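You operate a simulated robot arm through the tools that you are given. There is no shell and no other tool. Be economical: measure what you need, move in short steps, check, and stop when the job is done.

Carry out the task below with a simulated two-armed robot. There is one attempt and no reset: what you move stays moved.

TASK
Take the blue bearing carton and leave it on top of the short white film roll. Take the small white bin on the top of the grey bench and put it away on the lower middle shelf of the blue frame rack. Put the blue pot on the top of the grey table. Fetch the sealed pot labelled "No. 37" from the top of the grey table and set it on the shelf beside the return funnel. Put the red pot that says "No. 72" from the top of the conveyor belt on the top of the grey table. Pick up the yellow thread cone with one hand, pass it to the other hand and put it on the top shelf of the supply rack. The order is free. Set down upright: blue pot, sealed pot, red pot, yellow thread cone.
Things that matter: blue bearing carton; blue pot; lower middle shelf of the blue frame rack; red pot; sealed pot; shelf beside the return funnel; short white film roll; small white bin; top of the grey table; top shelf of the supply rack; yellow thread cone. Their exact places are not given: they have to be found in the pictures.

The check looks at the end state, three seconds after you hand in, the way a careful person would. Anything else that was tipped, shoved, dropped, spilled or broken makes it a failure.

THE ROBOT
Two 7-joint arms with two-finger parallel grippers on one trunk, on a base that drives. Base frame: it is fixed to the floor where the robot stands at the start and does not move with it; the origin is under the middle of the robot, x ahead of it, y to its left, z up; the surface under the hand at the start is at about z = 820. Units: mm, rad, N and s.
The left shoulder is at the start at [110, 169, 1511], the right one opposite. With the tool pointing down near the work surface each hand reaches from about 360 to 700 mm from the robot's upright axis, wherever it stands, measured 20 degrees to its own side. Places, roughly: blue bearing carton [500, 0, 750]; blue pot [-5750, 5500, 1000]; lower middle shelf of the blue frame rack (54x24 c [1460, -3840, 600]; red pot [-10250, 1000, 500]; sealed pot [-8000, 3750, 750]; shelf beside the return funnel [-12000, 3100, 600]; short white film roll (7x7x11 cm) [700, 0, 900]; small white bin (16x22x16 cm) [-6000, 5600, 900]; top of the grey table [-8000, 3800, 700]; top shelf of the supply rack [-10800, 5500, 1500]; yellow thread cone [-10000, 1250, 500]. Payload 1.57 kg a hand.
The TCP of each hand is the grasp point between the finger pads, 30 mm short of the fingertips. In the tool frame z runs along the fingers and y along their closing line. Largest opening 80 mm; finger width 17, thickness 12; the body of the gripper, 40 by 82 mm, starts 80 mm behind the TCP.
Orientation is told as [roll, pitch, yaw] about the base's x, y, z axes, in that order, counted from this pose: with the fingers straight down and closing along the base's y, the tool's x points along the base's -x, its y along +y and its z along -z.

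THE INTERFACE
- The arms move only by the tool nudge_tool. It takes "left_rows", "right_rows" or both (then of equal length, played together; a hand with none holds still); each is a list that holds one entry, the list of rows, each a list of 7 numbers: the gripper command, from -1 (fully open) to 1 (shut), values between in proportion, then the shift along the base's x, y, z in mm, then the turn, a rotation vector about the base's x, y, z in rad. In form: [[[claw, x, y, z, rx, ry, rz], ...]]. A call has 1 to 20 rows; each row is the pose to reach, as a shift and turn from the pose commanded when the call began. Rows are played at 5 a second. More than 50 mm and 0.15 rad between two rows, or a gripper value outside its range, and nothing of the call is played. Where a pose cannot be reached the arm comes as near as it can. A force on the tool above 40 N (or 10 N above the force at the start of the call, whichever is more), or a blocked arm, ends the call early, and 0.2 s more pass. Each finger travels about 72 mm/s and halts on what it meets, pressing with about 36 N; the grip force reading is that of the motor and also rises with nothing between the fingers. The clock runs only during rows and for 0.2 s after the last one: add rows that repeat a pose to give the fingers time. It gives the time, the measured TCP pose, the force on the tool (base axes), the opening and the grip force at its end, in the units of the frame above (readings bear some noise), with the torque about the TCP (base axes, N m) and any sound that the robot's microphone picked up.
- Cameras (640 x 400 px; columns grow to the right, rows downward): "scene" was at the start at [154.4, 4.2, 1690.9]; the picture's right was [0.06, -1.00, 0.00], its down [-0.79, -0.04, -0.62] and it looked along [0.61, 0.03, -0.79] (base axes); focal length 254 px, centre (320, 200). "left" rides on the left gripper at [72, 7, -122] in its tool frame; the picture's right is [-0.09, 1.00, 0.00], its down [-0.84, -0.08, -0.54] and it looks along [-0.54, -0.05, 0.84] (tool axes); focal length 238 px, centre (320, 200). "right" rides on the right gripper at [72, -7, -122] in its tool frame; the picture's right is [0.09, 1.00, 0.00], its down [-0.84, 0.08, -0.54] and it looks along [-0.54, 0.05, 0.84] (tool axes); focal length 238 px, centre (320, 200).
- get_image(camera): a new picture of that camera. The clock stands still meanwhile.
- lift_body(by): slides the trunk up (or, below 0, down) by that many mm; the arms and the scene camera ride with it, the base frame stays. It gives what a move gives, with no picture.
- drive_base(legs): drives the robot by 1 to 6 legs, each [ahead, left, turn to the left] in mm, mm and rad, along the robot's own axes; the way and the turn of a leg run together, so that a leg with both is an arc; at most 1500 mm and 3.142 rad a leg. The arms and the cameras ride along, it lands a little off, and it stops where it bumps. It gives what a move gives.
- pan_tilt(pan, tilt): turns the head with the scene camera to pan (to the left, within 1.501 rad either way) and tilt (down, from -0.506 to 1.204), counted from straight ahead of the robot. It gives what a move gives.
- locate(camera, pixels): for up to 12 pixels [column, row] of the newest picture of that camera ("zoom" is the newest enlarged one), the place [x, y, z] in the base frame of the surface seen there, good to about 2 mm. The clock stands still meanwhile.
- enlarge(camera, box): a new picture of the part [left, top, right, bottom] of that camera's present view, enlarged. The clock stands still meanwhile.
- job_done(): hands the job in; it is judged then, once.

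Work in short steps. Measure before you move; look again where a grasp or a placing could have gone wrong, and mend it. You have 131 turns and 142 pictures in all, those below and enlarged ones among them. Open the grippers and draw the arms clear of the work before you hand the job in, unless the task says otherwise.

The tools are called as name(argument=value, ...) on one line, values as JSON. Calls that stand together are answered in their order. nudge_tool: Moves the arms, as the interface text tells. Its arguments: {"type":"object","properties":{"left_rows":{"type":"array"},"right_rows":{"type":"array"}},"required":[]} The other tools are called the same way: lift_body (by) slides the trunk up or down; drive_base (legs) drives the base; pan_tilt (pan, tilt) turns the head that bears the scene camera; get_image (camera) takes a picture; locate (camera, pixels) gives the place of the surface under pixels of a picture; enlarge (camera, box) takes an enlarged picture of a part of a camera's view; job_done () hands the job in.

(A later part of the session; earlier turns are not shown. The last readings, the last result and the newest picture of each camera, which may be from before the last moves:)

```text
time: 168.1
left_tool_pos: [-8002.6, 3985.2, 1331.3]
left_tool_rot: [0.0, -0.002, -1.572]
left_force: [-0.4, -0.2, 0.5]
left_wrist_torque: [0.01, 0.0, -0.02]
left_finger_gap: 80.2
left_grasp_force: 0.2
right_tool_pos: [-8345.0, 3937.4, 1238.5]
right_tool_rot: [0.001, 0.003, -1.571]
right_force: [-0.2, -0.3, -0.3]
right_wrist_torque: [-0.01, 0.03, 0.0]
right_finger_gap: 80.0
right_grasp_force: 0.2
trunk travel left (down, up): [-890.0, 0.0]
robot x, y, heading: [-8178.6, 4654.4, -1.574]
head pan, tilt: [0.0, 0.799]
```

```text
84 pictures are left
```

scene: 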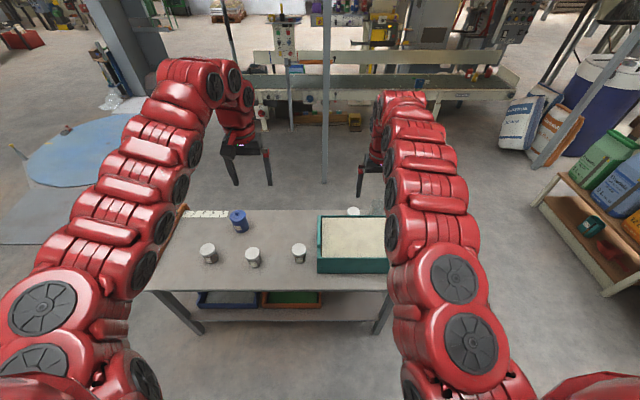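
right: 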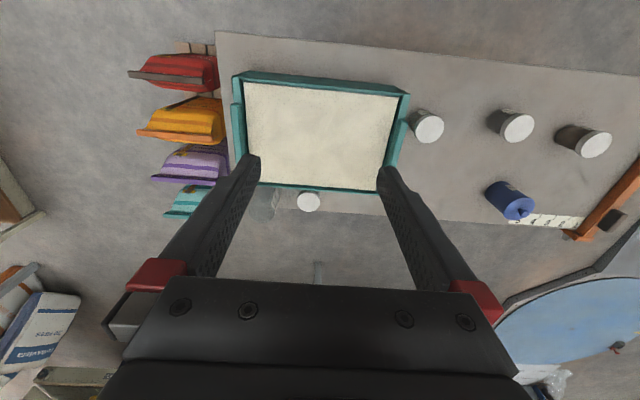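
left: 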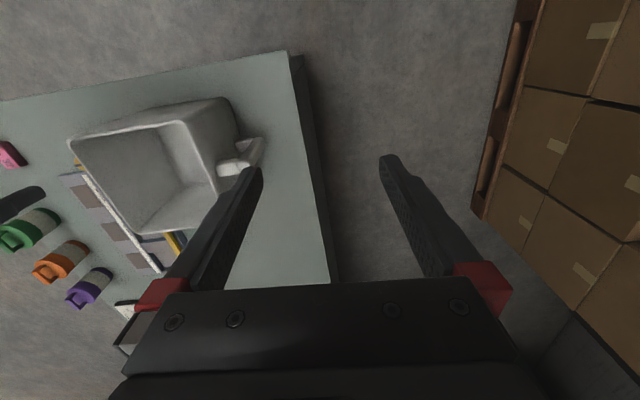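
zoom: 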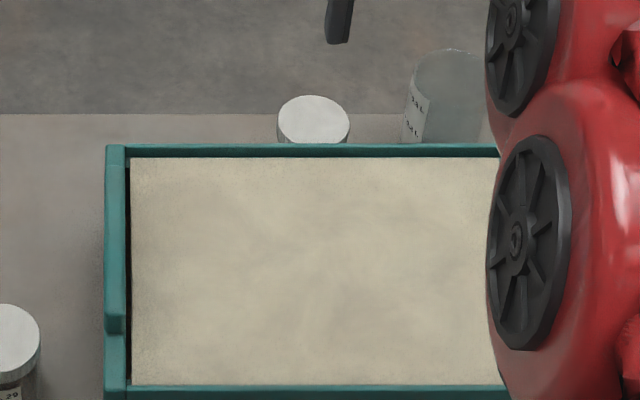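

The fourth jar is at about (-8348,3653), behind the bin. I drive forward so the right hand is over it, raise hands a bit and lower the trunk.

drive_base(legs=[[265, 0, 0]])

nudge_tool(left_rows=[[[-1, 0, -10, 20, 0, 0, 0], [-1, 0, -10, 40, 0, 0, 0], [-1, 0, -10, 40, 0, 0, 0], [-1, 0, -10, 40, 0, 0, 0]]], right_rows=[[[-1, 0, 0, 20, 0, 0, 0], [-1, 0, 0, 40, 0, 0, 0], [-1, 0, 0, 60, 0, 0, 0], [-1, 0, 0, 80, 0, 0, 0]]])

lift_body(by=-350)

get_image(camera="right")

```text
time: 170.0
left_tool_pos: [-8003.6, 3720.3, 1332.2]
left_tool_rot: [-0.002, -0.003, -1.572]
left_force: [0.8, 0.2, 0.2]
left_wrist_torque: [-0.03, 0.0, -0.01]
left_finger_gap: 80.0
left_grasp_force: 0.0
right_tool_pos: [-8343.6, 3671.8, 1238.5]
right_tool_rot: [-0.001, 0.0, -1.569]
right_force: [0.2, -0.2, -0.4]
right_wrist_torque: [-0.02, 0.0, 0.01]
right_finger_gap: 80.2
right_grasp_force: 0.0
trunk travel left (down, up): [-890.0, 0.0]
robot x, y, heading: [-8181.7, 4390.6, -1.57]
head pan, tilt: [0.0, 0.799]
```

```text
time: 171.0
left_tool_pos: [-8001.0, 3696.3, 1342.9]
left_tool_rot: [-0.002, -0.003, -1.569]
left_force: [0.0, -0.1, -0.2]
left_wrist_torque: [0.0, -0.05, -0.04]
left_finger_gap: 80.1
left_grasp_force: 0.1
left hand out of reach, approached as far as the arm can: row 1, 2, 3, 4
right_tool_pos: [-8345.9, 3670.3, 1318.1]
right_tool_rot: [0.0, 0.002, -1.568]
right_force: [0.5, -0.1, 0.6]
right_wrist_torque: [0.04, 0.01, -0.01]
right_finger_gap: 80.2
right_grasp_force: 0.1
trunk travel left (down, up): [-890.0, 0.0]
robot x, y, heading: [-8179.7, 4386.1, -1.57]
head pan, tilt: [0.0, 0.799]
```

```text
time: 174.4
left_tool_pos: [-8001.1, 3696.4, 992.9]
left_tool_rot: [-0.001, -0.003, -1.572]
left_force: [0.0, 0.5, 0.3]
left_wrist_torque: [-0.02, 0.02, -0.04]
left_finger_gap: 80.3
left_grasp_force: 0.0
right_tool_pos: [-8345.0, 3670.0, 968.2]
right_tool_rot: [-0.001, 0.002, -1.57]
right_force: [1.3, -0.4, 0.1]
right_wrist_torque: [-0.01, -0.02, 0.0]
right_finger_gap: 80.1
right_grasp_force: 0.1
trunk travel left (down, up): [-540.0, 350.0]
robot x, y, heading: [-8178.1, 4388.2, -1.571]
head pan, tilt: [0.0, 0.799]
```

```text
83 pictures are left
```

right: 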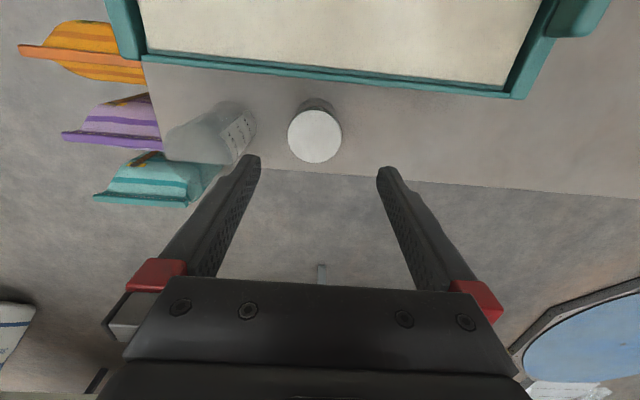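

locate(camera="right", pixels=[[290, 136], [340, 136], [315, 112], [315, 160], [240, 130], [220, 150], [252, 115], [300, 80], [330, 172], [250, 120], [235, 158]])

enlarge(camera="right", box=[140, 60, 380, 200])

```text
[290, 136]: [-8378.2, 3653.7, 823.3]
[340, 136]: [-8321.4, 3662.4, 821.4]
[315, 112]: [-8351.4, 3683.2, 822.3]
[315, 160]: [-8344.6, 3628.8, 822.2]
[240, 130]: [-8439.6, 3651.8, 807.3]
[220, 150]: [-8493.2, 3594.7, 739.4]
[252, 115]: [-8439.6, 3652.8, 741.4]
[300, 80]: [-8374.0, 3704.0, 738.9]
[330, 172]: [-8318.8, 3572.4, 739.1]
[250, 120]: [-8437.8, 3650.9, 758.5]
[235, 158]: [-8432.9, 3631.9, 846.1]
```

```text
2.67 times, centred on (260, 130) of right
```

zoom: 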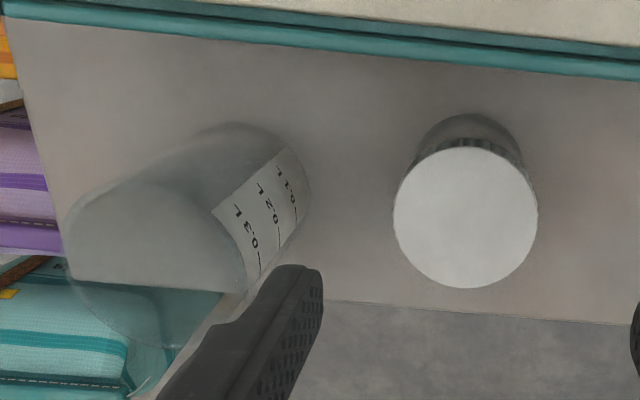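

Jar centre (-8349,3657), lid 57 mm; the glass cylinder is 85 mm away, so closing along x fits. I descend in place to 798 and close.

nudge_tool(right_rows=[[[-1, -4, -13, 0, 0, 0, 0], [-1, -4, -13, -40, 0, 0, 0], [-1, -4, -13, -80, 0, 0, 0], [-1, -4, -13, -110, 0, 0, 0], [-1, -4, -13, -140, 0, 0, 0], [-1, -4, -13, -160, 0, 0, 0], [-1, -4, -13, -170, 0, 0, 0], [-1, -4, -13, -170, 0, 0, 0]]])

get_image(camera="right")

```text
time: 176.2
left_tool_pos: [-8000.9, 3696.1, 992.2]
left_tool_rot: [-0.002, -0.003, -1.57]
left_force: [-0.4, 0.2, 0.2]
left_wrist_torque: [-0.02, -0.02, -0.03]
left_finger_gap: 80.0
left_grasp_force: 0.1
right_tool_pos: [-8349.4, 3659.8, 798.6]
right_tool_rot: [-0.003, 0.001, -1.571]
right_force: [-0.9, 0.9, 0.6]
right_wrist_torque: [0.0, -0.01, -0.02]
right_finger_gap: 80.0
right_grasp_force: 0.0
right hand out of reach, approached as far as the arm can: row 1, 2
trunk travel left (down, up): [-540.0, 350.0]
robot x, y, heading: [-8180.9, 4388.4, -1.567]
head pan, tilt: [0.0, 0.799]
```

```text
81 pictures are left
```

right: 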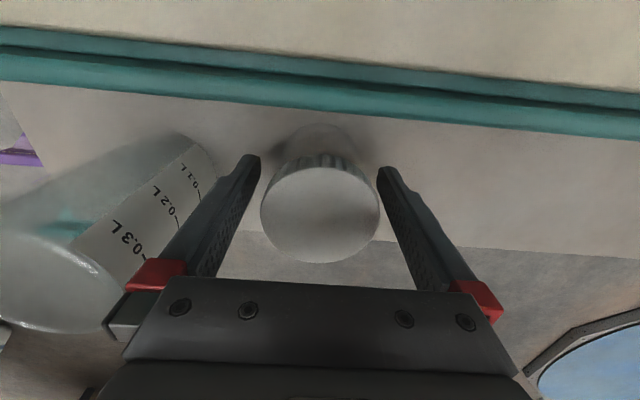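

The jar sits between the fingers; close and lift straight up.

nudge_tool(right_rows=[[[0, 0, 0, 0, 0, 0, 0], [0.5, 0, 0, 0, 0, 0, 0], [1, 0, 0, 0, 0, 0, 0], [1, 0, 0, 0, 0, 0, 0], [1, 0, 0, 10, 0, 0, 0], [1, 0, 0, 25, 0, 0, 0], [1, 0, 0, 50, 0, 0, 0], [1, 0, 0, 80, 0, 0, 0], [1, 0, 0, 110, 0, 0, 0], [1, 0, 0, 140, 0, 0, 0], [1, 0, 10, 170, 0, 0, 0]]])

get_image(camera="right")

```text
time: 178.7
left_tool_pos: [-7999.9, 3696.5, 992.3]
left_tool_rot: [-0.001, -0.002, -1.57]
left_force: [0.7, 0.6, -0.3]
left_wrist_torque: [0.03, -0.02, -0.01]
left_finger_gap: 80.0
left_grasp_force: 0.0
right_tool_pos: [-8349.5, 3670.0, 967.9]
right_tool_rot: [-0.002, 0.0, -1.57]
right_force: [0.2, -0.2, 0.3]
right_wrist_torque: [0.02, -0.02, 0.01]
right_finger_gap: 60.4
right_grasp_force: 35.8
right hand out of reach, approached as far as the arm can: row 9, 10
trunk travel left (down, up): [-540.0, 350.0]
robot x, y, heading: [-8179.7, 4387.9, -1.569]
head pan, tilt: [0.0, 0.799]
```

```text
80 pictures are left
```

right: 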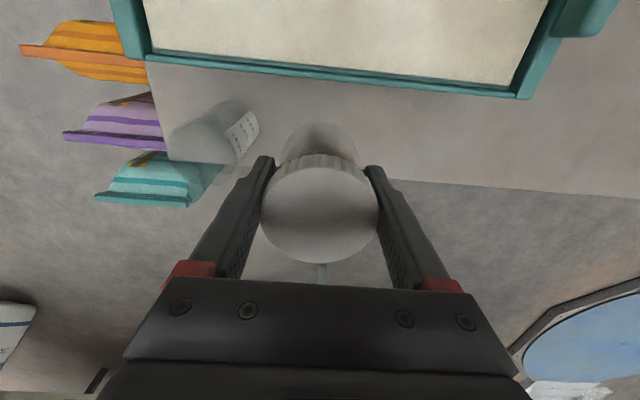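

Held (gap 60). I raise the trunk, back off, and check the label from the scene camera.

lift_body(by=350)

drive_base(legs=[[-260, 0, 0]])

pan_tilt(pan=-0.3, tilt=0.5)

get_image(camera="scene")

```text
time: 182.1
left_tool_pos: [-8000.5, 3696.0, 1341.8]
left_tool_rot: [-0.002, -0.003, -1.57]
left_force: [0.0, 0.1, 0.1]
left_wrist_torque: [-0.04, 0.0, -0.03]
left_finger_gap: 80.0
left_grasp_force: 0.0
right_tool_pos: [-8349.7, 3670.2, 1315.6]
right_tool_rot: [-0.003, 0.002, -1.57]
right_force: [-0.5, 0.0, -0.7]
right_wrist_torque: [-0.03, 0.01, -0.05]
right_finger_gap: 60.6
right_grasp_force: 36.1
trunk travel left (down, up): [-890.0, 0.0]
robot x, y, heading: [-8178.0, 4383.5, -1.572]
head pan, tilt: [0.0, 0.799]
```

```text
time: 183.9
left_tool_pos: [-8002.1, 3955.2, 1340.9]
left_tool_rot: [0.0, -0.001, -1.575]
left_force: [-0.8, 0.6, 0.2]
left_wrist_torque: [0.06, 0.02, -0.01]
left_finger_gap: 80.1
left_grasp_force: 0.1
right_tool_pos: [-8351.4, 3930.8, 1314.8]
right_tool_rot: [-0.001, 0.005, -1.575]
right_force: [-0.5, -0.1, -0.5]
right_wrist_torque: [0.0, 0.01, -0.02]
right_finger_gap: 60.5
right_grasp_force: 35.9
trunk travel left (down, up): [-890.0, 0.0]
robot x, y, heading: [-8179.4, 4647.8, -1.571]
head pan, tilt: [0.0, 0.799]
```

```text
time: 184.7
left_tool_pos: [-8002.5, 3957.3, 1343.9]
left_tool_rot: [-0.002, -0.005, -1.574]
left_force: [-0.2, -0.8, 0.2]
left_wrist_torque: [0.02, -0.02, 0.01]
left_finger_gap: 79.9
left_grasp_force: 0.1
right_tool_pos: [-8350.1, 3933.7, 1317.6]
right_tool_rot: [-0.001, -0.001, -1.575]
right_force: [0.0, -0.8, -0.4]
right_wrist_torque: [-0.01, 0.01, 0.01]
right_finger_gap: 60.4
right_grasp_force: 35.7
trunk travel left (down, up): [-890.0, 0.0]
robot x, y, heading: [-8181.1, 4649.3, -1.576]
head pan, tilt: [-0.3, 0.499]
```

```text
79 pictures are left
```

scene: 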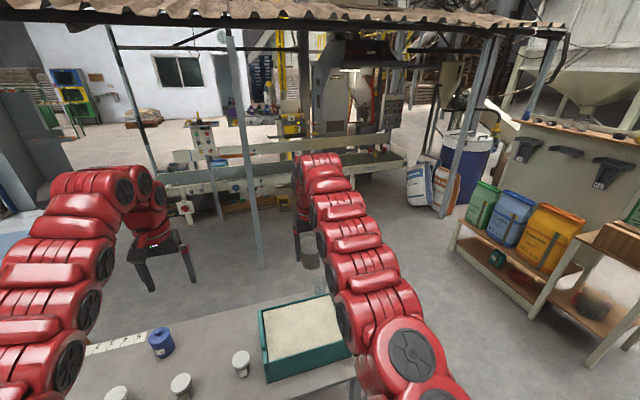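

enlarge(camera="scene", box=[280, 220, 345, 300])

locate(camera="scene", pixels=[[455, 240], [530, 315], [600, 365], [430, 200], [230, 190], [445, 195], [570, 80], [300, 175], [400, 165], [620, 235], [540, 215]])

pan_tilt(pan=-1.2, tilt=0.35)

get_image(camera="scene")

```text
5.00 times, centred on (312, 260) of scene
```

zoom: 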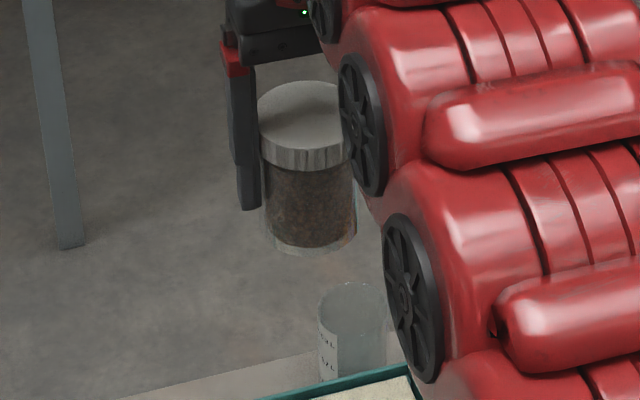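

```text
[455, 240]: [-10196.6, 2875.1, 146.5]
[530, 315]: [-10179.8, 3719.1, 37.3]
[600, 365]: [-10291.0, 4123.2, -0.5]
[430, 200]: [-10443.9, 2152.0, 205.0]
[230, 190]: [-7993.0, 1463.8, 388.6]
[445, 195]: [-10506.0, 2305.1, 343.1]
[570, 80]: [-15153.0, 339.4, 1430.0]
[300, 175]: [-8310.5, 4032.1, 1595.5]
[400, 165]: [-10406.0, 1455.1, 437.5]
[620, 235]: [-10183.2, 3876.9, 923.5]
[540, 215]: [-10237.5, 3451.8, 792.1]
```

```text
time: 185.9
left_tool_pos: [-8002.6, 3957.0, 1343.0]
left_tool_rot: [-0.001, -0.004, -1.574]
left_force: [0.2, -0.4, -0.2]
left_wrist_torque: [-0.01, 0.02, -0.01]
left_finger_gap: 79.9
left_grasp_force: 0.2
right_tool_pos: [-8351.4, 3932.9, 1316.9]
right_tool_rot: [-0.003, 0.003, -1.574]
right_force: [-0.2, -0.3, -1.0]
right_wrist_torque: [0.07, 0.01, 0.02]
right_finger_gap: 60.2
right_grasp_force: 36.2
trunk travel left (down, up): [-890.0, 0.0]
robot x, y, heading: [-8182.5, 4647.3, -1.576]
head pan, tilt: [-1.201, 0.351]
```

```text
77 pictures are left
```

scene: 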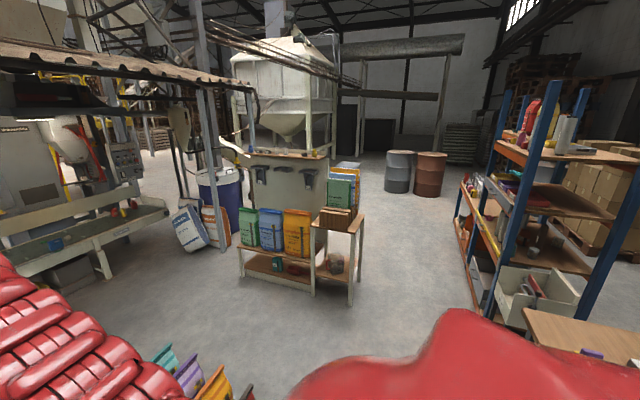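

The supply rack is on the right; the funnel lies behind the bag bench. I measure the passage.

locate(camera="scene", pixels=[[352, 300], [362, 275], [470, 300], [460, 220], [520, 180], [590, 155], [490, 330], [395, 190], [430, 195], [300, 165], [330, 150], [285, 120]])

enlarge(camera="scene", box=[220, 90, 460, 240])

```text
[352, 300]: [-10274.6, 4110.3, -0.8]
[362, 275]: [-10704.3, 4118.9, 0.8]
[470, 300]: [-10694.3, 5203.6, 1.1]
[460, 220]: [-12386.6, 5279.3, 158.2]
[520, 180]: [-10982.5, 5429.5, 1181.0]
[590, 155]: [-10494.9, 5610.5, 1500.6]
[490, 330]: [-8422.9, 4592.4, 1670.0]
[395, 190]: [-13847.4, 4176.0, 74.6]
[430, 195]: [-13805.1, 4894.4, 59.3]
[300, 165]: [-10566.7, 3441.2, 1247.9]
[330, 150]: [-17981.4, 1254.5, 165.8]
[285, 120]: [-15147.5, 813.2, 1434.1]
```

```text
2.67 times, centred on (340, 165) of scene
```

zoom: 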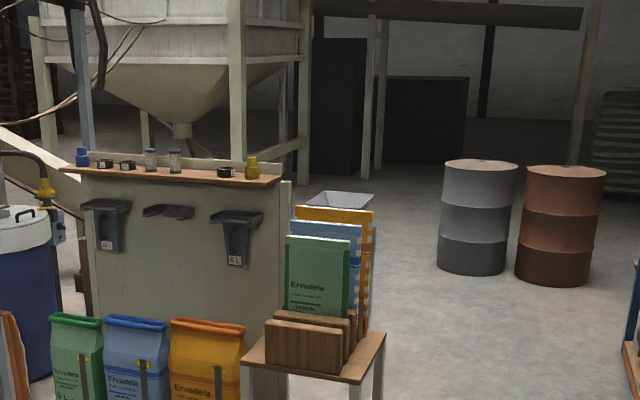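

Passage between bag bench (y≤4120) and supply rack (y≥5200) is about 1 m wide. I turn to face -x and drive along y≈4650.

drive_base(legs=[[0, 0, -1.565], [1500, 0, 0], [1300, 0, 0]])

pan_tilt(pan=0.7, tilt=0.4)

get_image(camera="scene")

```text
time: 203.6
left_tool_pos: [-11732.5, 4601.5, 1342.5]
left_tool_rot: [-0.001, -0.003, 3.091]
left_force: [-0.2, 0.3, -0.9]
left_wrist_torque: [0.04, 0.01, 0.0]
left_finger_gap: 80.0
left_grasp_force: 0.0
right_tool_pos: [-11740.2, 4952.2, 1316.8]
right_tool_rot: [-0.002, 0.001, 3.091]
right_force: [-0.7, -0.4, -0.7]
right_wrist_torque: [0.0, 0.01, 0.0]
right_finger_gap: 60.5
right_grasp_force: 36.5
trunk travel left (down, up): [-890.0, 0.0]
robot x, y, heading: [-11032.4, 4749.1, 3.093]
head pan, tilt: [-1.201, 0.351]
```

```text
time: 205.5
left_tool_pos: [-11733.0, 4601.8, 1342.4]
left_tool_rot: [-0.002, -0.002, 3.093]
left_force: [0.3, 0.4, 0.2]
left_wrist_torque: [-0.01, 0.0, -0.01]
left_finger_gap: 80.1
left_grasp_force: 0.0
right_tool_pos: [-11740.4, 4951.3, 1316.4]
right_tool_rot: [-0.002, 0.001, 3.091]
right_force: [0.9, 0.1, -0.4]
right_wrist_torque: [0.01, 0.0, 0.0]
right_finger_gap: 60.5
right_grasp_force: 35.6
trunk travel left (down, up): [-890.0, 0.0]
robot x, y, heading: [-11036.7, 4746.5, 3.09]
head pan, tilt: [0.7, 0.4]
```

```text
75 pictures are left
```

scene: 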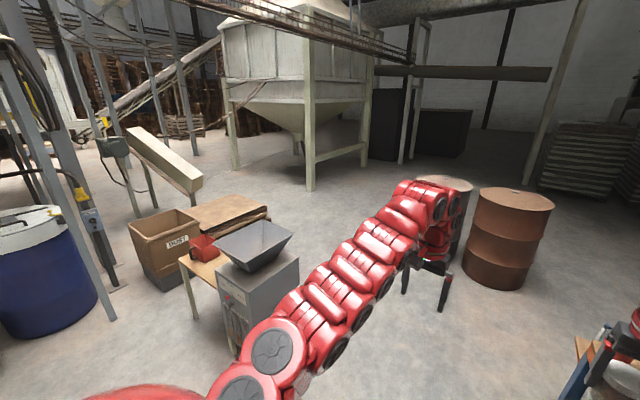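

The return funnel is at (252,243), with a small wooden shelf beside it at (205,268). I zoom and measure.

enlarge(camera="scene", box=[120, 190, 320, 350])

locate(camera="scene", pixels=[[182, 258], [205, 270], [195, 318], [205, 240], [210, 282], [252, 270], [215, 245], [290, 232], [240, 340], [130, 225], [230, 195], [300, 300]])

```text
2.50 times, centred on (220, 270) of scene
```

zoom: 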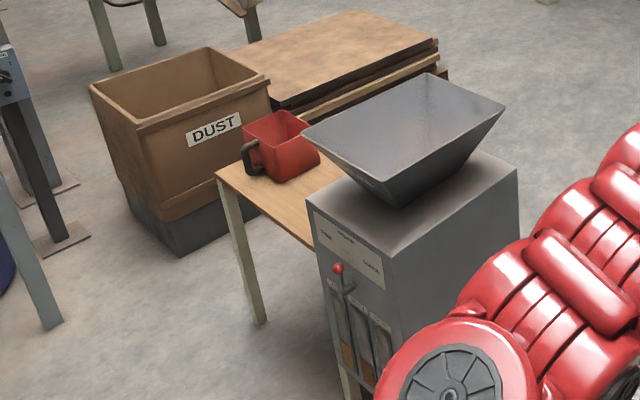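

```text
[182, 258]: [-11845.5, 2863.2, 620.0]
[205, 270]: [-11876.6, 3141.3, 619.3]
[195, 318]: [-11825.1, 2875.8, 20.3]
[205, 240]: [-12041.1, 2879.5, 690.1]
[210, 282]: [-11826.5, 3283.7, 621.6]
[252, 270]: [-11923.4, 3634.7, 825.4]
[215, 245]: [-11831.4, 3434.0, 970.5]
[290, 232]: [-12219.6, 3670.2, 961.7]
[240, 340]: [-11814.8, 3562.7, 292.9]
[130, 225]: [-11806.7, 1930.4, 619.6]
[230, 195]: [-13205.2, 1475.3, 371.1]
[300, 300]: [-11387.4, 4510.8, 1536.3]
```

locate(camera="scene", pixels=[[90, 310], [118, 287], [60, 230], [100, 200], [170, 290], [20, 335], [110, 155], [195, 190]])

pan_tilt(pan=1.4, tilt=0.5)

get_image(camera="scene")

```text
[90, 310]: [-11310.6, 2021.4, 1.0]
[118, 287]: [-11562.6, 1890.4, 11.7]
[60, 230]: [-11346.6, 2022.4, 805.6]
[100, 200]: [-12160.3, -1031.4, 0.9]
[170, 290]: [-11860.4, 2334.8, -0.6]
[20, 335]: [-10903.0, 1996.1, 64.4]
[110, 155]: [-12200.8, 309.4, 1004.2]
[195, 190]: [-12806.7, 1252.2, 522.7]
```

```text
time: 206.6
left_tool_pos: [-11732.7, 4601.3, 1341.8]
left_tool_rot: [-0.001, -0.001, 3.093]
left_force: [0.0, 1.0, -0.2]
left_wrist_torque: [-0.01, 0.01, 0.02]
left_finger_gap: 80.0
left_grasp_force: 0.2
right_tool_pos: [-11741.5, 4951.7, 1317.0]
right_tool_rot: [-0.002, 0.002, 3.09]
right_force: [-0.6, 0.5, -0.9]
right_wrist_torque: [0.02, 0.03, -0.01]
right_finger_gap: 60.8
right_grasp_force: 36.3
trunk travel left (down, up): [-890.0, 0.0]
robot x, y, heading: [-11033.7, 4747.5, 3.089]
head pan, tilt: [1.4, 0.499]
```

```text
73 pictures are left
```

scene: 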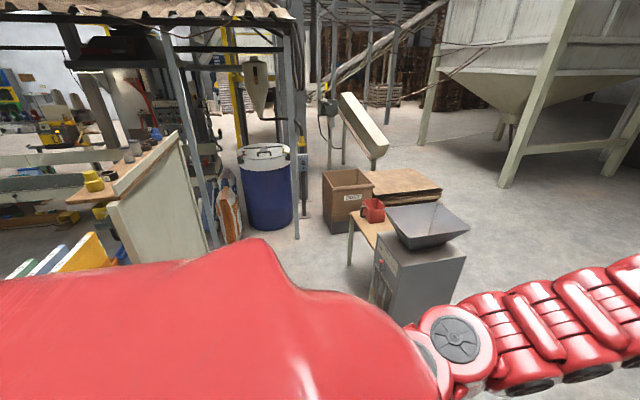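

The lane is clear. I move forward and strafe left to stand before the shelf at about (-11365,2960).

drive_base(legs=[[320, 0, 0.05], [0, 1400, 0]])

pan_tilt(pan=0, tilt=0.85)

get_image(camera="scene")

```text
time: 215.2
left_tool_pos: [-12033.4, 3175.0, 1342.1]
left_tool_rot: [0.0, -0.001, -3.134]
left_force: [-0.2, 0.2, 1.1]
left_wrist_torque: [-0.02, -0.02, -0.02]
left_finger_gap: 79.9
left_grasp_force: 0.0
right_tool_pos: [-12061.5, 3523.9, 1316.0]
right_tool_rot: [0.002, 0.001, -3.135]
right_force: [-0.1, 0.6, -0.3]
right_wrist_torque: [0.0, -0.01, 0.02]
right_finger_gap: 60.3
right_grasp_force: 35.9
trunk travel left (down, up): [-890.0, 0.0]
robot x, y, heading: [-11341.9, 3359.5, -3.132]
head pan, tilt: [1.4, 0.499]
```

```text
time: 216.8
left_tool_pos: [-12033.0, 3174.0, 1342.0]
left_tool_rot: [-0.002, -0.003, -3.134]
left_force: [0.2, -0.4, -0.4]
left_wrist_torque: [0.0, 0.01, 0.01]
left_finger_gap: 79.7
left_grasp_force: 0.1
right_tool_pos: [-12061.9, 3523.1, 1316.2]
right_tool_rot: [-0.003, 0.002, -3.134]
right_force: [0.5, 1.3, -2.0]
right_wrist_torque: [-0.03, -0.02, -0.05]
right_finger_gap: 60.3
right_grasp_force: 36.0
trunk travel left (down, up): [-890.0, 0.0]
robot x, y, heading: [-11346.0, 3360.7, -3.136]
head pan, tilt: [0.0, 0.85]
```

```text
72 pictures are left
```

scene: 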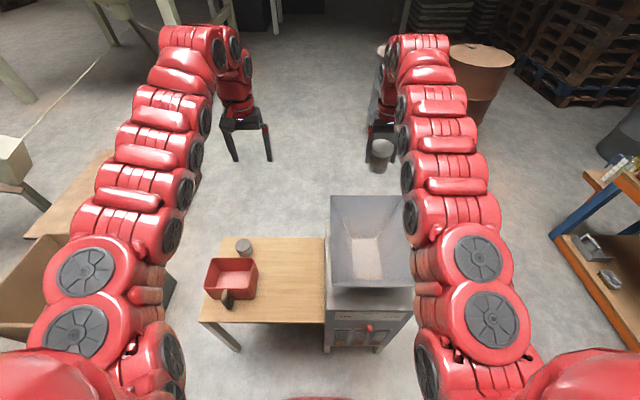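

locate(camera="scene", pixels=[[295, 285], [322, 242], [322, 318], [203, 318], [245, 247], [252, 280], [232, 300], [290, 260], [330, 300]])

```text
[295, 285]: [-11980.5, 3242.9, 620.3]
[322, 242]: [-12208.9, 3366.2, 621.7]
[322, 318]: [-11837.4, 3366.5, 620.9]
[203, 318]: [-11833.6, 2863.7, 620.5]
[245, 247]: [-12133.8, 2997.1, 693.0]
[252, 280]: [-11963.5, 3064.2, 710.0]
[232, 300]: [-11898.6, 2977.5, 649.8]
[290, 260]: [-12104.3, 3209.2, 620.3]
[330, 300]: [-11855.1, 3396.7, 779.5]
```

Shelf: x -12209..-11834, y 2863..3366, z 620.5; free spot about (-11990,3195). I strafe 330 mm left, then lower the trunk.

drive_base(legs=[[0, 335, 0]])

lift_body(by=-300)

get_image(camera="scene")

```text
time: 219.0
left_tool_pos: [-12030.9, 2838.5, 1343.0]
left_tool_rot: [-0.002, -0.003, -3.138]
left_force: [-0.2, -0.4, -0.4]
left_wrist_torque: [0.0, 0.0, -0.03]
left_finger_gap: 79.7
left_grasp_force: 0.0
right_tool_pos: [-12060.3, 3186.6, 1316.5]
right_tool_rot: [0.0, 0.002, -3.136]
right_force: [0.6, -0.9, -0.8]
right_wrist_torque: [0.0, 0.01, 0.02]
right_finger_gap: 60.4
right_grasp_force: 36.2
trunk travel left (down, up): [-890.0, 0.0]
robot x, y, heading: [-11341.5, 3019.7, -3.139]
head pan, tilt: [0.0, 0.85]
```

```text
time: 222.0
left_tool_pos: [-12030.6, 2835.6, 1041.6]
left_tool_rot: [0.0, -0.001, -3.135]
left_force: [0.1, -0.3, 0.3]
left_wrist_torque: [0.03, -0.02, -0.02]
left_finger_gap: 80.1
left_grasp_force: 0.0
right_tool_pos: [-12059.5, 3185.4, 1016.1]
right_tool_rot: [-0.003, 0.001, -3.136]
right_force: [-0.4, 0.4, -0.4]
right_wrist_torque: [-0.01, -0.02, -0.02]
right_finger_gap: 60.5
right_grasp_force: 35.9
trunk travel left (down, up): [-590.0, 300.0]
robot x, y, heading: [-11338.3, 3021.9, -3.132]
head pan, tilt: [0.0, 0.85]
```

```text
71 pictures are left
```

scene: 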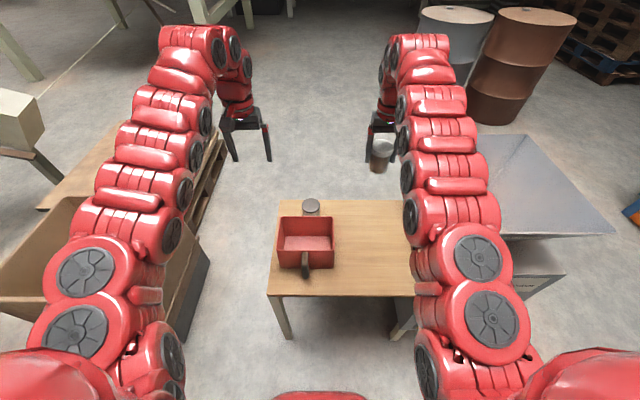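

locate(camera="scene", pixels=[[480, 185], [495, 240], [450, 130], [510, 190], [490, 150], [520, 320]])

```text
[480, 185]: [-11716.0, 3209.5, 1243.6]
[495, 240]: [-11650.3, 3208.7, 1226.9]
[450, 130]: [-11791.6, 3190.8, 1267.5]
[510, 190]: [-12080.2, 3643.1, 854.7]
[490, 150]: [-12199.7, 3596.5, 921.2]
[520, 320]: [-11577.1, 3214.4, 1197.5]
```

Arm clears the funnel. I lower the jar toward the shelf.

nudge_tool(right_rows=[[[1, 10, 0, -40, 0, 0, 0], [1, 20, 0, -80, 0, 0, 0], [1, 30, 0, -120, 0, 0, 0], [1, 45, 0, -160, 0, 0, 0], [1, 60, 0, -200, 0, 0, 0], [1, 70, 0, -240, 0, 0, 0], [1, 75, 0, -280, 0, 0, 0], [1, 75, 0, -310, 0, 0, 0], [1, 75, 0, -325, 0, 0, 0], [1, 75, 0, -333, 0, 0, 0], [1, 75, 0, -337, 0, 0, 0], [1, 75, 0, -337, 0, 0, 0]]])

get_image(camera="scene")

get_image(camera="right")

```text
time: 224.6
left_tool_pos: [-12031.7, 2835.9, 1041.3]
left_tool_rot: [-0.002, -0.002, -3.136]
left_force: [0.1, -0.1, 1.4]
left_wrist_torque: [-0.02, 0.0, 0.03]
left_finger_gap: 80.1
left_grasp_force: 0.0
right_tool_pos: [-11983.1, 3186.3, 679.9]
right_tool_rot: [-0.003, 0.001, -3.136]
right_force: [-0.1, -0.3, -0.7]
right_wrist_torque: [0.01, 0.05, -0.02]
right_finger_gap: 60.3
right_grasp_force: 35.9
trunk travel left (down, up): [-590.0, 300.0]
robot x, y, heading: [-11340.6, 3020.0, -3.138]
head pan, tilt: [0.0, 0.85]
```

```text
70 pictures are left
```

scene: 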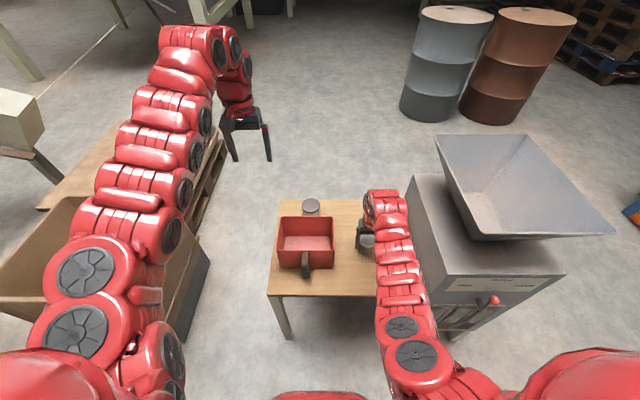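

```text
69 pictures are left
```

right: 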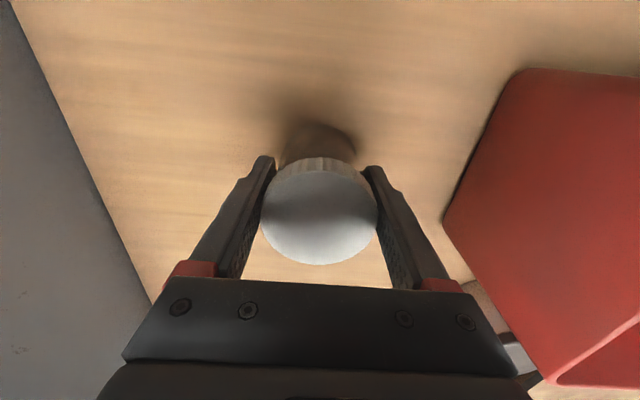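

Nearly touching; I lower 2 mm more until contact.

nudge_tool(right_rows=[[[1, 0, 0, -1, 0, 0, 0], [1, 0, 0, -2, 0, 0, 0], [1, 0, 0, -3, 0, 0, 0], [1, 0, 0, -3, 0, 0, 0]]])

```text
time: 225.6
left_tool_pos: [-12030.1, 2837.7, 1044.1]
left_tool_rot: [-0.001, -0.004, -3.136]
left_force: [-0.2, -0.5, 0.2]
left_wrist_torque: [0.03, -0.04, 0.0]
left_finger_gap: 80.2
left_grasp_force: 0.0
right_tool_pos: [-11982.5, 3185.2, 679.3]
right_tool_rot: [-0.002, -0.003, -3.137]
right_force: [-0.3, 1.6, 17.7]
right_wrist_torque: [0.04, -0.09, 0.04]
right_finger_gap: 60.2
right_grasp_force: 35.7
trunk travel left (down, up): [-590.0, 300.0]
robot x, y, heading: [-11342.7, 3023.3, -3.141]
head pan, tilt: [0.0, 0.85]
```

Contact. Release and rise.

nudge_tool(right_rows=[[[1, 0, 0, 2.5, 0, 0, 0], [0.3, 0, 0, 2.5, 0, 0, 0], [-0.4, 0, 0, 2.5, 0, 0, 0], [-0.4, 0, 0, 2.5, 0, 0, 0], [-0.6, 0, 0, 20, 0, 0, 0], [-0.6, 0, 0, 50, 0, 0, 0], [-0.6, 0, 0, 90, 0, 0, 0], [-0.6, -20, 0, 130, 0, 0, 0], [-0.6, -35, 0, 170, 0, 0, 0], [-0.6, -50, 0, 210, 0, 0, 0], [-0.6, -60, 0, 250, 0, 0, 0], [-0.6, -70, 0, 290, 0, 0, 0], [-1, -76, 0, 330, 0, 0, 0]]])

enlarge(camera="scene", box=[260, 190, 420, 300])

enlarge(camera="left", box=[0, 0, 320, 200])

```text
time: 228.4
left_tool_pos: [-12031.4, 2836.6, 1042.7]
left_tool_rot: [0.0, -0.002, -3.134]
left_force: [-0.4, -0.2, 0.1]
left_wrist_torque: [0.0, -0.01, 0.01]
left_finger_gap: 80.1
left_grasp_force: 0.0
right_tool_pos: [-12060.8, 3184.5, 1005.9]
right_tool_rot: [-0.003, 0.0, -3.133]
right_force: [-0.2, 0.2, -0.3]
right_wrist_torque: [-0.01, 0.0, 0.01]
right_finger_gap: 80.0
right_grasp_force: 0.1
trunk travel left (down, up): [-590.0, 300.0]
robot x, y, heading: [-11343.7, 3023.1, -3.131]
head pan, tilt: [0.0, 0.85]
```

```text
3.64 times, centred on (340, 245) of scene
```

zoom: 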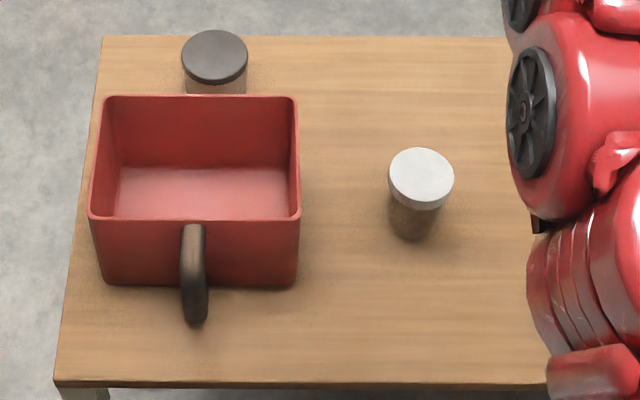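

```text
2.00 times, centred on (160, 100) of left
```

zoom: 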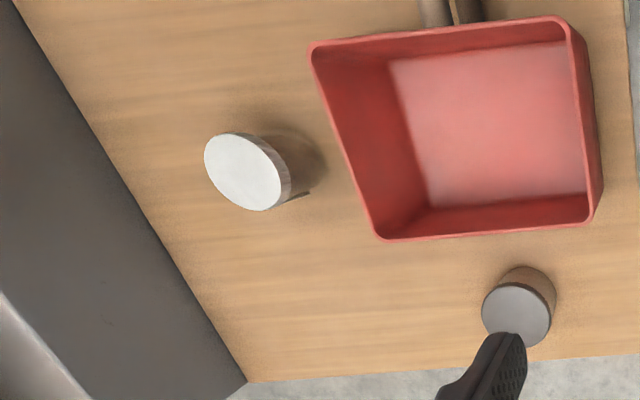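

Jar placed upright. Now to the conveyor: raise the trunk, strafe back to the lane, back along it, and turn to face the conveyor.

lift_body(by=300)

drive_base(legs=[[0, -1500, 0], [0, -180, 0], [-1500, 0, 0], [-450, 0, 0], [0, 0, 1.57]])

pan_tilt(pan=0, tilt=0.35)

get_image(camera="scene")

```text
time: 231.4
left_tool_pos: [-12030.5, 2836.3, 1342.8]
left_tool_rot: [-0.001, -0.001, -3.136]
left_force: [0.4, 0.1, 0.4]
left_wrist_torque: [-0.01, 0.01, -0.01]
left_finger_gap: 80.4
left_grasp_force: 0.0
right_tool_pos: [-12060.0, 3184.4, 1305.4]
right_tool_rot: [-0.001, 0.003, -3.136]
right_force: [0.0, 0.1, 0.0]
right_wrist_torque: [-0.01, -0.02, 0.01]
right_finger_gap: 79.8
right_grasp_force: 0.1
trunk travel left (down, up): [-890.0, 0.0]
robot x, y, heading: [-11344.5, 3020.4, -3.137]
head pan, tilt: [0.0, 0.85]
```

```text
time: 253.2
left_tool_pos: [-9187.2, 3955.0, 1342.2]
left_tool_rot: [-0.002, -0.001, -1.591]
left_force: [0.3, 0.4, -0.4]
left_wrist_torque: [-0.02, -0.01, 0.0]
left_finger_gap: 79.9
left_grasp_force: 0.0
right_tool_pos: [-9535.4, 3935.0, 1305.0]
right_tool_rot: [0.001, 0.001, -1.591]
right_force: [-0.1, 0.3, 0.4]
right_wrist_torque: [-0.01, 0.01, 0.0]
right_finger_gap: 80.0
right_grasp_force: 0.1
trunk travel left (down, up): [-890.0, 0.0]
robot x, y, heading: [-9353.2, 4650.5, -1.595]
head pan, tilt: [0.0, 0.85]
```

```text
time: 254.1
left_tool_pos: [-9186.8, 3955.3, 1341.5]
left_tool_rot: [-0.001, -0.002, -1.593]
left_force: [0.4, 0.0, 0.3]
left_wrist_torque: [-0.03, -0.04, -0.03]
left_finger_gap: 80.1
left_grasp_force: 0.2
right_tool_pos: [-9536.9, 3934.2, 1304.6]
right_tool_rot: [-0.001, 0.002, -1.594]
right_force: [0.3, 0.3, 0.1]
right_wrist_torque: [0.01, 0.01, 0.04]
right_finger_gap: 80.1
right_grasp_force: 0.0
trunk travel left (down, up): [-890.0, 0.0]
robot x, y, heading: [-9353.2, 4649.4, -1.591]
head pan, tilt: [0.0, 0.351]
```

```text
66 pictures are left
```

scene: 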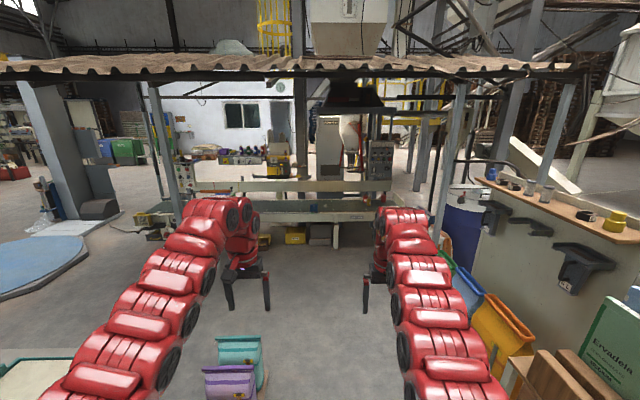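

locate(camera="scene", pixels=[[240, 350], [268, 375], [440, 230], [490, 340], [180, 190], [310, 230], [330, 205], [300, 65], [430, 60]])

drive_base(legs=[[1500, 0, 0], [300, 0, 0.02]])

pan_tilt(pan=-0.2, tilt=0.5)

get_image(camera="scene")

```text
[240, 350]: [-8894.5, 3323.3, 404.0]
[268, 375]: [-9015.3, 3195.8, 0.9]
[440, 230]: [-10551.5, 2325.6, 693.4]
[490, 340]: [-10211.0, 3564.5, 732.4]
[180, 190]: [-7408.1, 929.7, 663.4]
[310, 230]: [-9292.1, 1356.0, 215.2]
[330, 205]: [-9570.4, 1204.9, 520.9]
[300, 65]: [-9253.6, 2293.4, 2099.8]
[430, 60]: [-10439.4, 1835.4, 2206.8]
```

```text
time: 263.2
left_tool_pos: [-9196.6, 2170.2, 1343.2]
left_tool_rot: [-0.002, -0.003, -1.565]
left_force: [-0.3, 0.8, -0.2]
left_wrist_torque: [-0.02, 0.02, 0.0]
left_finger_gap: 80.0
left_grasp_force: 0.0
right_tool_pos: [-9544.3, 2140.1, 1307.6]
right_tool_rot: [0.0, 0.002, -1.565]
right_force: [-0.3, 0.2, 0.0]
right_wrist_torque: [-0.01, -0.04, 0.01]
right_finger_gap: 79.9
right_grasp_force: 0.0
trunk travel left (down, up): [-890.0, 0.0]
robot x, y, heading: [-9382.5, 2854.9, -1.563]
head pan, tilt: [0.0, 0.351]
```

```text
time: 263.9
left_tool_pos: [-9197.6, 2167.3, 1341.6]
left_tool_rot: [-0.002, -0.003, -1.565]
left_force: [-0.4, -0.7, -0.8]
left_wrist_torque: [0.03, 0.02, 0.0]
left_finger_gap: 80.0
left_grasp_force: 0.2
right_tool_pos: [-9544.0, 2137.0, 1304.1]
right_tool_rot: [-0.001, 0.002, -1.564]
right_force: [0.1, 0.3, 0.6]
right_wrist_torque: [-0.04, 0.0, 0.02]
right_finger_gap: 80.1
right_grasp_force: 0.1
trunk travel left (down, up): [-890.0, 0.0]
robot x, y, heading: [-9380.0, 2859.9, -1.564]
head pan, tilt: [-0.201, 0.499]
```

```text
65 pictures are left
```

scene: 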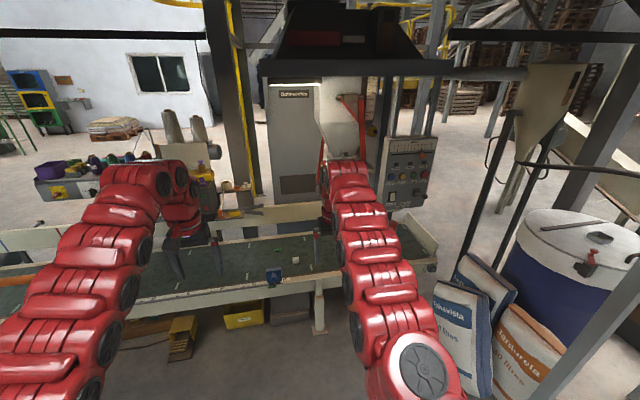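

I turn a little right to see the conveyor's right part between the arms.

drive_base(legs=[[0, 0, -0.4]])

pan_tilt(pan=0, tilt=0.6)

get_image(camera="scene")

```text
time: 265.5
left_tool_pos: [-9482.0, 2151.5, 1341.6]
left_tool_rot: [-0.002, -0.001, -1.973]
left_force: [0.1, 0.1, -0.1]
left_wrist_torque: [-0.01, 0.01, 0.0]
left_finger_gap: 80.0
left_grasp_force: 0.1
right_tool_pos: [-9813.6, 2261.0, 1306.4]
right_tool_rot: [-0.002, 0.002, -1.968]
right_force: [-0.1, 0.4, -0.3]
right_wrist_torque: [-0.03, -0.02, 0.02]
right_finger_gap: 80.1
right_grasp_force: 0.0
trunk travel left (down, up): [-890.0, 0.0]
robot x, y, heading: [-9384.1, 2857.1, -1.973]
head pan, tilt: [-0.201, 0.499]
```

```text
time: 266.2
left_tool_pos: [-9483.9, 2151.4, 1342.3]
left_tool_rot: [0.0, -0.002, -1.97]
left_force: [0.5, -0.1, -0.3]
left_wrist_torque: [-0.02, -0.05, 0.06]
left_finger_gap: 79.8
left_grasp_force: 0.1
right_tool_pos: [-9815.0, 2261.8, 1305.4]
right_tool_rot: [0.0, 0.001, -1.968]
right_force: [0.2, -0.6, -0.7]
right_wrist_torque: [0.0, -0.04, 0.02]
right_finger_gap: 80.0
right_grasp_force: 0.0
trunk travel left (down, up): [-890.0, 0.0]
robot x, y, heading: [-9379.8, 2855.1, -1.975]
head pan, tilt: [0.0, 0.6]
```

```text
64 pictures are left
```

scene: 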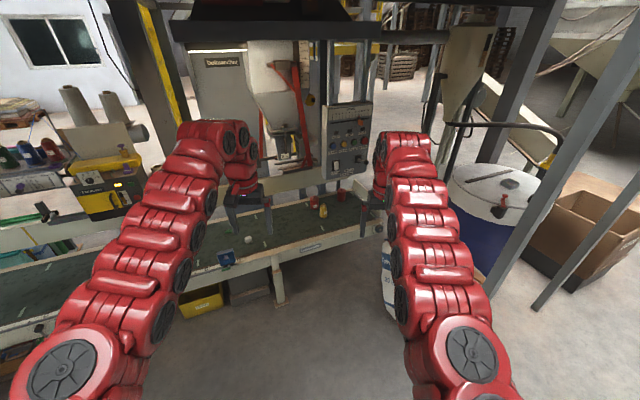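

enlarge(camera="scene", box=[270, 140, 400, 260])

locate(camera="scene", pixels=[[323, 209], [341, 195], [362, 224], [310, 248], [380, 234], [330, 140], [300, 220], [390, 290], [280, 300], [293, 160]])

```text
3.33 times, centred on (335, 200) of scene
```

zoom: 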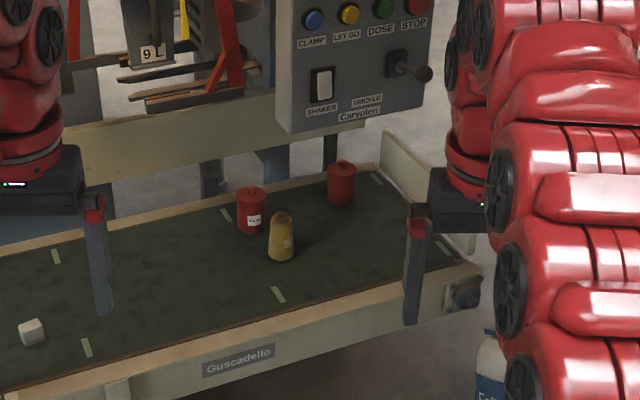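

```text
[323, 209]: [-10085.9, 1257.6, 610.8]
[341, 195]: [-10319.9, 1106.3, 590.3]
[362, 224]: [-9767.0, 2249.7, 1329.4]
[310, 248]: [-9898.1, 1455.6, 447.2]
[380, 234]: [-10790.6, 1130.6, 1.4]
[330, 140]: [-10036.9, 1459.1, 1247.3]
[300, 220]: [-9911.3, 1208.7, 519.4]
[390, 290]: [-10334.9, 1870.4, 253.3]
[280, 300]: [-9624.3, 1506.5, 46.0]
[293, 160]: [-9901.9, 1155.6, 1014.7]
```

enlarge(camera="scene", box=[312, 190, 352, 220])

locate(camera="scene", pixels=[[325, 110], [326, 178], [368, 168], [368, 105], [375, 58], [180, 22], [372, 20], [420, 125], [450, 30], [390, 255]])

```text
13.33 times, centred on (332, 205) of scene
```

zoom: 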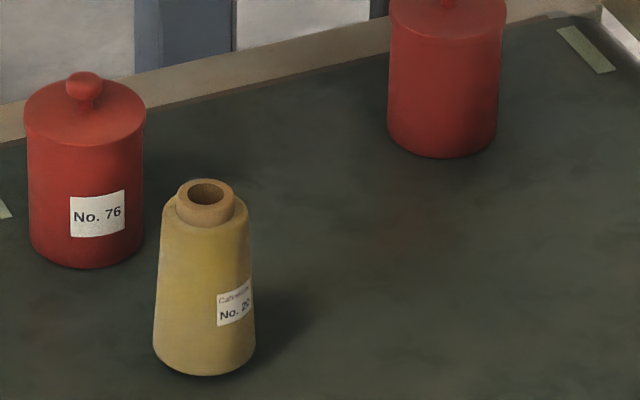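

```text
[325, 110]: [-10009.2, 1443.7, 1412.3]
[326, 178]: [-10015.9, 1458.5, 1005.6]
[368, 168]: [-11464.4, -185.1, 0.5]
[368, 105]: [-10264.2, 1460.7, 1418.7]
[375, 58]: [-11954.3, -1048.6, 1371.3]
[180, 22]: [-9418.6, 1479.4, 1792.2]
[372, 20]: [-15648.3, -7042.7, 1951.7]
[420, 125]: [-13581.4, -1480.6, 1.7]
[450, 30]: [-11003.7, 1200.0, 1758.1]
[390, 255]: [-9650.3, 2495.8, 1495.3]
```

The near red pot says No. 76, so the far one, whose label is turned away, should be No. 72. I measure both and the cone.

locate(camera="zoom", pixels=[[85, 80], [50, 110], [120, 110], [447, 60], [395, 40], [500, 40], [445, 150], [85, 262], [205, 190], [205, 370], [160, 350], [250, 350]])

enlarge(camera="scene", box=[320, 175, 370, 215])

```text
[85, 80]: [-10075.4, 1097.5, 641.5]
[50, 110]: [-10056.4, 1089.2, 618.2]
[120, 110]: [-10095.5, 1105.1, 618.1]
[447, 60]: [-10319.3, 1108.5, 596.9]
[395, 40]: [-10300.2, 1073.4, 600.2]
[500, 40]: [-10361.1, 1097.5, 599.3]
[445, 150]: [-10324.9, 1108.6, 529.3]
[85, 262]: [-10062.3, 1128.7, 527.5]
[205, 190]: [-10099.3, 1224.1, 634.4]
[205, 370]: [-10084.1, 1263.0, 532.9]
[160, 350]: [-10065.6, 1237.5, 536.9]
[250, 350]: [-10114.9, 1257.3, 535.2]
```

```text
10.00 times, centred on (345, 195) of scene
```

zoom: 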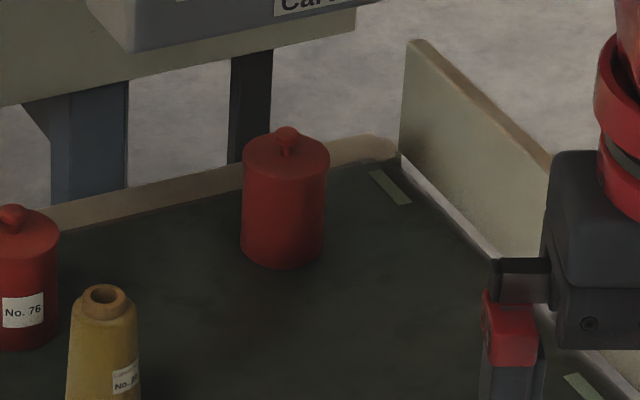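

Pot 72 is at about (-10330,1075); a hanging control box (z>1005, y≈1460) is in front, so the arm must pass under it, tilted 45°. I move to (-9960,2480) facing the conveyor.

drive_base(legs=[[0, 0, 0.405], [370, 0, 0], [0, -580, 0]])

pan_tilt(pan=-0.3, tilt=0.8)

get_image(camera="scene")

```text
time: 272.7
left_tool_pos: [-9772.4, 1797.8, 1341.7]
left_tool_rot: [-0.002, -0.001, -1.568]
left_force: [-0.1, 0.2, 0.4]
left_wrist_torque: [0.02, -0.01, -0.01]
left_finger_gap: 80.1
left_grasp_force: 0.0
right_tool_pos: [-10122.4, 1770.7, 1305.3]
right_tool_rot: [-0.002, 0.003, -1.565]
right_force: [-0.4, -0.6, -0.3]
right_wrist_torque: [0.02, 0.01, 0.02]
right_finger_gap: 79.9
right_grasp_force: 0.1
trunk travel left (down, up): [-890.0, 0.0]
robot x, y, heading: [-9957.9, 2491.5, -1.563]
head pan, tilt: [0.0, 0.6]
```

```text
time: 273.5
left_tool_pos: [-9774.6, 1798.7, 1343.0]
left_tool_rot: [-0.004, -0.003, -1.567]
left_force: [-0.5, -0.5, 0.1]
left_wrist_torque: [-0.02, 0.0, 0.0]
left_finger_gap: 80.0
left_grasp_force: 0.1
right_tool_pos: [-10121.9, 1770.2, 1304.4]
right_tool_rot: [-0.001, 0.001, -1.565]
right_force: [-0.1, -0.3, -0.2]
right_wrist_torque: [-0.03, 0.02, 0.01]
right_finger_gap: 79.9
right_grasp_force: 0.1
trunk travel left (down, up): [-890.0, 0.0]
robot x, y, heading: [-9954.3, 2488.7, -1.567]
head pan, tilt: [-0.3, 0.799]
```

```text
60 pictures are left
```

scene: 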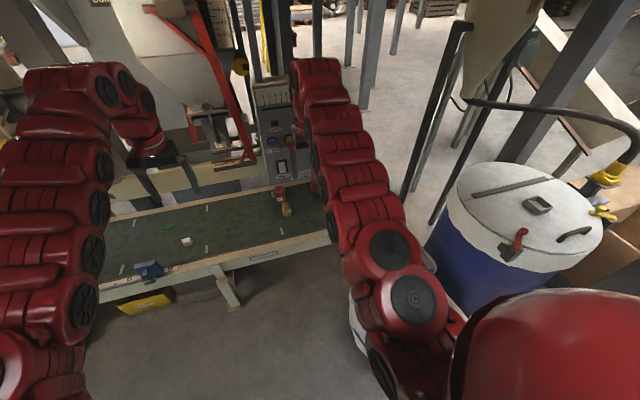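

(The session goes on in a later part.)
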